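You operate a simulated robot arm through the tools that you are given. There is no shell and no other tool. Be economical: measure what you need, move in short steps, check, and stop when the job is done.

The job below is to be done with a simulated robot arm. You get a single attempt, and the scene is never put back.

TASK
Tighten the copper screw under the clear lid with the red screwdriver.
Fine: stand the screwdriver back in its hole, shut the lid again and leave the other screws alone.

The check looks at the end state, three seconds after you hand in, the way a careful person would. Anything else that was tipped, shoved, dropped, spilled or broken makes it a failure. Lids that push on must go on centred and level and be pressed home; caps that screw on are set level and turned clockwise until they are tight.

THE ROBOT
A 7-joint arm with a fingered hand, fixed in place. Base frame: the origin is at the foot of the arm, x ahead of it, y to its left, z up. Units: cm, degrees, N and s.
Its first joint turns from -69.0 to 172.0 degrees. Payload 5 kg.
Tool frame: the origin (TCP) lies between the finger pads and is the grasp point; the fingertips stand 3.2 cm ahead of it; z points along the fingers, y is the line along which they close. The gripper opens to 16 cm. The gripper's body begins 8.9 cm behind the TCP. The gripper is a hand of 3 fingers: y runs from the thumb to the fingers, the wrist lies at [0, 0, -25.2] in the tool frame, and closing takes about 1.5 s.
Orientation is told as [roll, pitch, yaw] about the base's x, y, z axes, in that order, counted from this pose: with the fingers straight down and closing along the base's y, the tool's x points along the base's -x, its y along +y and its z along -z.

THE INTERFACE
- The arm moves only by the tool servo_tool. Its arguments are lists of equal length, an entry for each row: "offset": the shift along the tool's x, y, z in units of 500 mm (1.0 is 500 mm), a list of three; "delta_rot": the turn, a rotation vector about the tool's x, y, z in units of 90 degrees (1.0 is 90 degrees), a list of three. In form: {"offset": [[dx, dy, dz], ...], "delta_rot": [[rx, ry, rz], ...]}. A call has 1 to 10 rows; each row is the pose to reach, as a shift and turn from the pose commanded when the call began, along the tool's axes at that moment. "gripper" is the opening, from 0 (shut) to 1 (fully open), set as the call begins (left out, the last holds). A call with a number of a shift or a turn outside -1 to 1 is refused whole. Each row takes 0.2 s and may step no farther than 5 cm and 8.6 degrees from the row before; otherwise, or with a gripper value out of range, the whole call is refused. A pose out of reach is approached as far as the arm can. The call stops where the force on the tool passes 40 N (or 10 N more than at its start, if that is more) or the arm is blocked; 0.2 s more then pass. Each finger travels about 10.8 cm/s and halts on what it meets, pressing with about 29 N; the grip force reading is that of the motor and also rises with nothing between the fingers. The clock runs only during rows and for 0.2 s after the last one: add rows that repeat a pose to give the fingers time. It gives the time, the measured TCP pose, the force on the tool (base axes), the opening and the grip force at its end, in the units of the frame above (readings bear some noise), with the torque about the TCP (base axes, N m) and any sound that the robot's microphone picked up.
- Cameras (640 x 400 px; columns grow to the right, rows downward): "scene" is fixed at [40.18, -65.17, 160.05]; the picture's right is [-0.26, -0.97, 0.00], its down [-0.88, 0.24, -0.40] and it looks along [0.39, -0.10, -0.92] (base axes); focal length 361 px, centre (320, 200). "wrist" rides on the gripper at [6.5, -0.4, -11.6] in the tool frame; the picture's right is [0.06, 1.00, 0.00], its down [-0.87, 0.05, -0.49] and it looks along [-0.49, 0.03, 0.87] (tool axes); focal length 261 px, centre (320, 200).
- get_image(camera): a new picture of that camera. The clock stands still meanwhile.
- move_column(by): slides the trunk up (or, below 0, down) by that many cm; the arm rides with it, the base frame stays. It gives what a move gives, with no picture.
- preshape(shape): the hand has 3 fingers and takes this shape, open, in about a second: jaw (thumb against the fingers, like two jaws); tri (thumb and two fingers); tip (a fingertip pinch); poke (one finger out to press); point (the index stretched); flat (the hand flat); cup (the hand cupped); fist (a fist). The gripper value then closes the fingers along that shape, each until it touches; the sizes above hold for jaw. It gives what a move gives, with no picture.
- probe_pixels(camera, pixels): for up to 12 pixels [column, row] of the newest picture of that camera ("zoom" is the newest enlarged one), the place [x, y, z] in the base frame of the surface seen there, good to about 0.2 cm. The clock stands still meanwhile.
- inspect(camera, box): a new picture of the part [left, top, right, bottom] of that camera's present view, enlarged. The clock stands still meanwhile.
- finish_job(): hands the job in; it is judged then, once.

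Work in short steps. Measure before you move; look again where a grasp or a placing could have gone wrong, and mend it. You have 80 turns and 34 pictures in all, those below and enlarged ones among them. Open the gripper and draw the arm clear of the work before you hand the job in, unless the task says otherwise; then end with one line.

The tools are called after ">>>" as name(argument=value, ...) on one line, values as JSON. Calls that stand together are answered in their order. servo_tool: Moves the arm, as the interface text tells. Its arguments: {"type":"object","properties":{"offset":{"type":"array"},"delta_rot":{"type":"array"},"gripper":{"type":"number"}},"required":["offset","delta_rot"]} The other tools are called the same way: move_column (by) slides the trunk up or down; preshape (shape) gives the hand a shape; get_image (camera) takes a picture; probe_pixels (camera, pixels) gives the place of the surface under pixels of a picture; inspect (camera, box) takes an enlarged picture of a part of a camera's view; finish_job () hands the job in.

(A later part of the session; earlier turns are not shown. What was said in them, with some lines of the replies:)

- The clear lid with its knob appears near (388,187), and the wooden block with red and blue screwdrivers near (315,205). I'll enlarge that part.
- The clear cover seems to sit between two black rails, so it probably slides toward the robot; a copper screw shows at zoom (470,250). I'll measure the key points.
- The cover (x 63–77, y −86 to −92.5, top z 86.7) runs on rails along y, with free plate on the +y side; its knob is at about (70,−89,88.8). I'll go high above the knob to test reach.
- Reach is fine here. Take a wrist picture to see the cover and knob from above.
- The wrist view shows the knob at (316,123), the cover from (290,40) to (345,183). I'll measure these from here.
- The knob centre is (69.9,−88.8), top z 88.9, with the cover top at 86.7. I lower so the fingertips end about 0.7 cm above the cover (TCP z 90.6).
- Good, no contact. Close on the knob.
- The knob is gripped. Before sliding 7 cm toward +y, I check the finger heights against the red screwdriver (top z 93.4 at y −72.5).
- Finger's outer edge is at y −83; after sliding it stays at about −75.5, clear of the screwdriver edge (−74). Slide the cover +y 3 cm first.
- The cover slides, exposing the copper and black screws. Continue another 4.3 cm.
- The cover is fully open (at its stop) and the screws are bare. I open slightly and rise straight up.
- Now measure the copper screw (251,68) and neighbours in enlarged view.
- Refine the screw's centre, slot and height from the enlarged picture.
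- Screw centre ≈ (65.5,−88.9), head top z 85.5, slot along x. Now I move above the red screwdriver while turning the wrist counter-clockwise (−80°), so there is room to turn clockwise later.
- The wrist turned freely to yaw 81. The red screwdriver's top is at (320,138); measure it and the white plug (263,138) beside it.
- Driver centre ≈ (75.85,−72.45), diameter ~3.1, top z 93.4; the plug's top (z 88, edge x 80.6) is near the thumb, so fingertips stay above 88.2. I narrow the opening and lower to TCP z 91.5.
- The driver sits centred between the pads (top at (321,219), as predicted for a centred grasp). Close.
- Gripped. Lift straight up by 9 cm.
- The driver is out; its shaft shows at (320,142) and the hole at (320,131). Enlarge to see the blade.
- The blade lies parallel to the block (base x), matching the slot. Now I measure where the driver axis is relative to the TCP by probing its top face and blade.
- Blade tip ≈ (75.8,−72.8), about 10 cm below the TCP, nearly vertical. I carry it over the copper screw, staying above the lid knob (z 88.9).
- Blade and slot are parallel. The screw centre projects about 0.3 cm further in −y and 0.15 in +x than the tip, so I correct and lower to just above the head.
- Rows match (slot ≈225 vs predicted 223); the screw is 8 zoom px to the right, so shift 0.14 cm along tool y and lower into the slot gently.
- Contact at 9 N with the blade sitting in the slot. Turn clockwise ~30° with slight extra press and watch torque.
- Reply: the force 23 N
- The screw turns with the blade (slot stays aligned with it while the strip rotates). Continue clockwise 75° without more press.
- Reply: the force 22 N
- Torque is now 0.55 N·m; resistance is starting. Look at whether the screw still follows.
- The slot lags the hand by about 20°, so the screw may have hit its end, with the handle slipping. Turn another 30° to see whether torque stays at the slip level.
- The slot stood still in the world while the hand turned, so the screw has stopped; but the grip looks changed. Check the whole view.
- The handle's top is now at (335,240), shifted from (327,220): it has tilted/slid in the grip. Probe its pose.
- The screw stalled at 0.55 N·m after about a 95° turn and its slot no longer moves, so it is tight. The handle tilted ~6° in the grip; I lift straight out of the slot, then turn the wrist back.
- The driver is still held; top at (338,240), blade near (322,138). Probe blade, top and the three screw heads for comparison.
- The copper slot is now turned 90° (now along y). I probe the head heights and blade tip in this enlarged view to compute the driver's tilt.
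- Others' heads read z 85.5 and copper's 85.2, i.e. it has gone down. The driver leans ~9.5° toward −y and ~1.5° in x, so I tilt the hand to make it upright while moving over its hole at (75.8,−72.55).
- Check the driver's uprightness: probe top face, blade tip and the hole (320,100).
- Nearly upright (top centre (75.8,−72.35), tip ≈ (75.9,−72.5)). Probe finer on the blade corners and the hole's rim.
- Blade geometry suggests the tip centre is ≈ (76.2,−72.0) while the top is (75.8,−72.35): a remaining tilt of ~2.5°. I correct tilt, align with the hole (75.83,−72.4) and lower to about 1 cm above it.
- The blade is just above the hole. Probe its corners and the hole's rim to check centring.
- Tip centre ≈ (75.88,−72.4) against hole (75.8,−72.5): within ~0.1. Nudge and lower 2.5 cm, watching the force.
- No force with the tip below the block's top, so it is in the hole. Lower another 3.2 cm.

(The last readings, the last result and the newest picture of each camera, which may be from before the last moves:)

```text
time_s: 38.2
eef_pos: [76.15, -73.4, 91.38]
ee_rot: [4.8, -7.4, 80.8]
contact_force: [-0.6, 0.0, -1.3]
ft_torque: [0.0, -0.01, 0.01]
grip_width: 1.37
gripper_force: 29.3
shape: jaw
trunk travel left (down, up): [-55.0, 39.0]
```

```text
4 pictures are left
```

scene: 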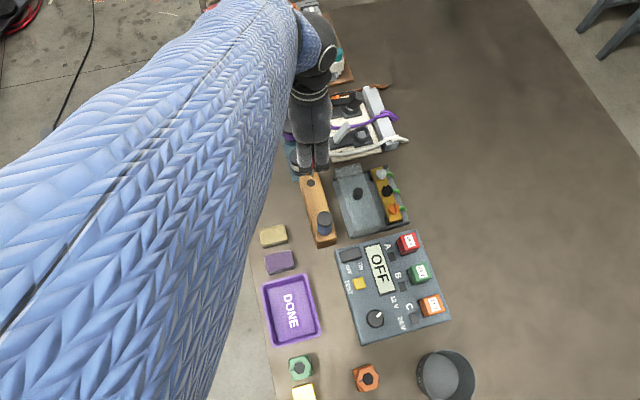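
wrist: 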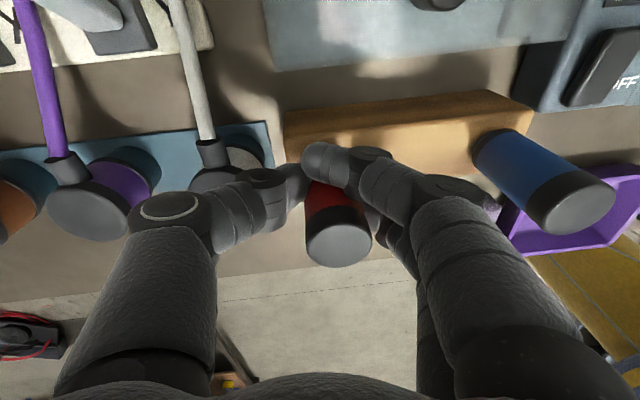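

Almost seated with no force. Lower the last 0.35 cm to feel the seat, then open a little.

>>> servo_tool(offset=[[0.0005, -0.0003, 0.004], [0.001, -0.0006, 0.008], [0.001, -0.0006, 0.008]], delta_rot=[[0, 0, 0], [0, 0, 0], [0, 0, 0]])

>>> servo_tool(offset=[[0, 0, 0], [0, 0, 0], [0, 0, 0], [0, 0, 0]], delta_rot=[[0, 0, 0], [0, 0, 0], [0, 0, 0], [0, 0, 0]], gripper=0.28)

>>> get_image(camera="wrist")

```text
time_s: 39.0
eef_pos: [76.21, -73.28, 91.07]
ee_rot: [4.7, -7.4, 80.8]
contact_force: [-1.1, -2.2, 1.5]
ft_torque: [0.06, 0.04, 0.02]
grip_width: 1.38
gripper_force: 27.8
shape: jaw
trunk travel left (down, up): [-55.0, 39.0]
```

```text
time_s: 40.0
eef_pos: [76.22, -73.43, 91.01]
ee_rot: [4.6, -7.4, 80.8]
contact_force: [0.2, 0.1, -0.4]
ft_torque: [0.04, -0.01, 0.02]
grip_width: 4.43
gripper_force: 0.0
shape: jaw
trunk travel left (down, up): [-55.0, 39.0]
```

```text
3 pictures are left
```

wrist: 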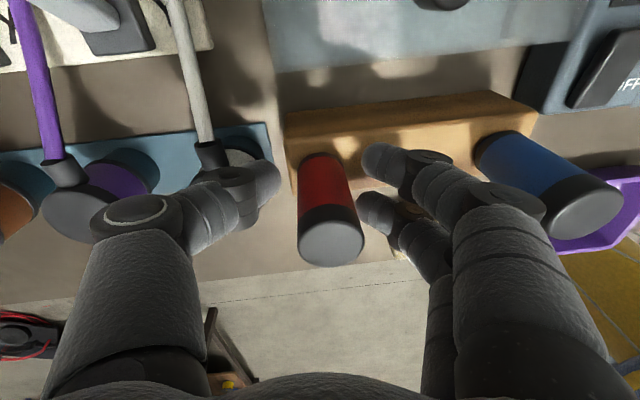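

The driver stands in its hole. Shift 0.3 cm to centre the fingers around it, then rise straight up; also confirm the top's height.

>>> probe_pixels(camera="wrist", pixels=[[332, 225], [332, 243], [332, 260], [305, 243], [360, 243]])

>>> servo_tool(offset=[[0, 0.006, 0], [-0.0026, 0.0076, -0.02], [-0.0104, 0.0126, -0.08], [-0.0208, 0.0192, -0.16], [-0.031, 0.0255, -0.237], [-0.036, 0.029, -0.276]], delta_rot=[[0, 0, 0], [0, 0, 0], [0, 0, 0], [0, 0, 0], [0, 0, 0], [0, 0, 0]])

```text
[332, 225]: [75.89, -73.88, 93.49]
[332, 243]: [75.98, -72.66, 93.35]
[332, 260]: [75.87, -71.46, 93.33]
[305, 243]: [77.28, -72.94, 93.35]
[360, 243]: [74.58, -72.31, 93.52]
```

```text
time_s: 41.4
eef_pos: [76.03, -73.26, 104.88]
ee_rot: [4.7, -7.4, 80.8]
contact_force: [0.6, 0.0, -0.2]
ft_torque: [0.02, 0.02, -0.03]
grip_width: 4.45
gripper_force: 0.1
shape: jaw
trunk travel left (down, up): [-55.0, 39.0]
```

The driver is fully seated (top z 93.4, same as before). Remove the hand's tilt, then move over the lid knob while turning back to yaw 0.

>>> servo_tool(offset=[[0, 0, 0], [0, 0, 0], [0, 0, 0]], delta_rot=[[0.026, 0.041, 0], [0.052, 0.082, 0], [0.052, 0.082, 0]])

>>> servo_tool(offset=[[0.018, 0.009, 0], [0.037, 0.018, 0], [0.055, 0.027, 0], [0.074, 0.037, 0], [0.092, 0.046, 0], [0.11, 0.055, 0], [0.129, 0.064, 0], [0.147, 0.074, 0], [0.166, 0.083, 0], [0.184, 0.092, 0]], delta_rot=[[0, 0, 0.09], [0, 0, 0.18], [0, 0, 0.27], [0, 0, 0.36], [0, 0, 0.45], [0, 0, 0.54], [0, 0, 0.63], [0, 0, 0.72], [0, 0, 0.81], [0, 0, 0.898]])

```text
time_s: 42.2
eef_pos: [76.09, -73.42, 104.73]
ee_rot: [0.0, 0.0, 81.2]
contact_force: [-0.3, 1.4, 0.0]
ft_torque: [-0.02, -0.01, 0.01]
grip_width: 4.47
gripper_force: 0.1
shape: jaw
trunk travel left (down, up): [-55.0, 39.0]
```

```text
time_s: 44.4
eef_pos: [69.98, -81.7, 105.04]
ee_rot: [0.1, 0.0, 0.3]
contact_force: [0.7, -0.2, 0.0]
ft_torque: [0.01, -0.01, -0.02]
grip_width: 4.44
gripper_force: 0.0
shape: jaw
trunk travel left (down, up): [-55.0, 39.0]
```

Above the knob. Narrow the opening to 3.2 cm (keeps clear of the driver) and lower around the knob as before.

>>> servo_tool(offset=[[0, 0, 0], [0, 0, 0.06], [0, 0, 0.14], [0, 0, 0.22], [0, 0, 0.27], [0, 0, 0.285], [0, 0, 0.293]], delta_rot=[[0, 0, 0], [0, 0, 0], [0, 0, 0], [0, 0, 0], [0, 0, 0], [0, 0, 0], [0, 0, 0]], gripper=0.2)

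>>> servo_tool(offset=[[0, 0, 0], [0, 0, 0], [0, 0, 0], [0, 0, 0]], delta_rot=[[0, 0, 0], [0, 0, 0], [0, 0, 0], [0, 0, 0]], gripper=0.0)

```text
time_s: 46.0
eef_pos: [69.96, -81.75, 90.31]
ee_rot: [0.1, 0.0, 0.3]
contact_force: [0.2, 0.4, 0.4]
ft_torque: [0.01, -0.02, -0.01]
grip_width: 3.25
gripper_force: 0.1
shape: jaw
trunk travel left (down, up): [-55.0, 39.0]
```

```text
time_s: 47.0
eef_pos: [69.98, -81.74, 90.15]
ee_rot: [0.1, 0.0, 0.3]
contact_force: [0.8, 0.3, -3.7]
ft_torque: [-0.01, -0.04, 0.01]
grip_width: 0.87
gripper_force: 28.7
shape: jaw
trunk travel left (down, up): [-55.0, 39.0]
```

The knob is gripped (0.87, as before). Slide the lid back −y by 7.3 cm.

>>> servo_tool(offset=[[0, -0.018, 0], [0, -0.036, 0], [0, -0.054, 0], [0, -0.072, 0], [0, -0.09, 0], [0, -0.108, 0], [0, -0.124, 0], [0, -0.136, 0], [0, -0.146, 0], [0, -0.146, 0]], delta_rot=[[0, 0, 0], [0, 0, 0], [0, 0, 0], [0, 0, 0], [0, 0, 0], [0, 0, 0], [0, 0, 0], [0, 0, 0], [0, 0, 0], [0, 0, 0]])

>>> servo_tool(offset=[[0, -0.003, 0], [0, -0.006, 0], [0, -0.006, 0]], delta_rot=[[0, 0, 0], [0, 0, 0], [0, 0, 0]])

```text
time_s: 49.2
eef_pos: [70.1, -89.03, 90.23]
ee_rot: [0.1, 0.1, 0.3]
contact_force: [-5.9, 3.0, -13.9]
ft_torque: [0.14, 0.11, 0.01]
grip_width: 0.8
gripper_force: 28.8
shape: jaw
trunk travel left (down, up): [-55.0, 39.0]
```

```text
time_s: 50.0
eef_pos: [70.1, -89.27, 90.21]
ee_rot: [0.1, 0.1, 0.4]
contact_force: [-11.5, 13.7, -13.2]
ft_torque: [0.4, 0.21, 0.05]
grip_width: 0.71
gripper_force: 29.2
shape: jaw
trunk travel left (down, up): [-55.0, 39.0]
```

The lid is against its closed stop (13.7 N resisting). Release, rise clear, and look.

>>> servo_tool(offset=[[0, 0.004, 0], [0, 0.004, 0], [0, 0.004, 0], [0, 0.004, -0.03], [0, 0.004, -0.1], [0, 0.004, -0.19], [0, 0.004, -0.28], [0, 0.004, -0.3]], delta_rot=[[0, 0, 0], [0, 0, 0], [0, 0, 0], [0, 0, 0], [0, 0, 0], [0, 0, 0], [0, 0, 0], [0, 0, 0]], gripper=0.4)

>>> inspect(camera="wrist", box=[260, 20, 500, 195])

```text
time_s: 51.8
eef_pos: [70.22, -89.24, 105.31]
ee_rot: [0.1, 0.0, 0.3]
contact_force: [-0.5, -1.0, -0.7]
ft_torque: [0.03, 0.01, 0.03]
grip_width: 6.32
gripper_force: 0.1
shape: jaw
trunk travel left (down, up): [-55.0, 39.0]
```

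```text
2.29 times, centred on (380, 108) of wrist
```

zoom: 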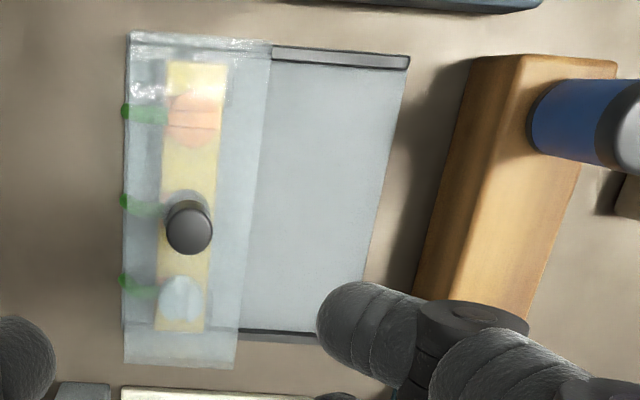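

The lid covers the screws as at the start. Verify the knob position, then draw the arm back to its start pose and take a last look.

>>> probe_pixels(camera="zoom", pixels=[[190, 215], [190, 240], [130, 40], [262, 60], [235, 360]])

>>> servo_tool(offset=[[0.0, 0.0, -0.08], [0.02, 0.08, -0.12], [0.04, 0.16, -0.16], [0.06, 0.24, -0.2], [0.08, 0.32, -0.22], [0.1, 0.4, -0.23], [0.12, 0.48, -0.24], [0.14, 0.56, -0.24], [0.16, 0.64, -0.24], [0.17, 0.72, -0.24]], delta_rot=[[0, 0, 0], [0, 0, 0], [0, 0, 0], [0, 0, 0], [0, 0, 0], [0, 0, 0], [0, 0, 0], [0, 0, 0], [0, 0, 0], [0, 0, 0]], gripper=1.0)

>>> inspect(camera="scene", box=[260, 120, 440, 250])

```text
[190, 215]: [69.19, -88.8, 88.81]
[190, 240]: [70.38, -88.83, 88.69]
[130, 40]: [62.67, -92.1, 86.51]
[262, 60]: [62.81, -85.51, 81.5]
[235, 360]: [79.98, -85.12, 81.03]
```

```text
time_s: 54.0
eef_pos: [61.21, -53.09, 117.51]
ee_rot: [0.0, 0.0, 0.3]
contact_force: [-0.3, 0.8, 0.9]
ft_torque: [-0.02, -0.01, 0.0]
grip_width: 16.02
gripper_force: 0.1
shape: jaw
trunk travel left (down, up): [-55.0, 39.0]
```

```text
3.08 times, centred on (350, 185) of scene
```

zoom: 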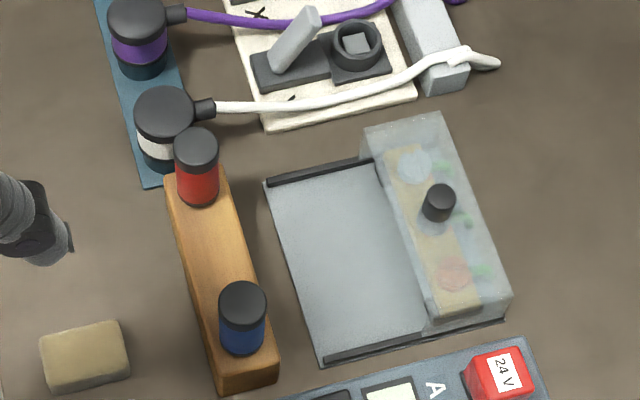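

The last picture shows the lid shut with its knob back at (69.8,−88.8), the driver upright in its hole, and the neighbouring items where they were. Handing in.

>>> finish_job()

```text
The job is handed in.
```

I turned the copper screw about 90° clockwise until it stopped at 0.55 N·m. The handle then slipped in the grip, so I couldn't test it beyond that. The red screwdriver is back in its hole, the lid is shut against its stop, and the other screws were not touched.
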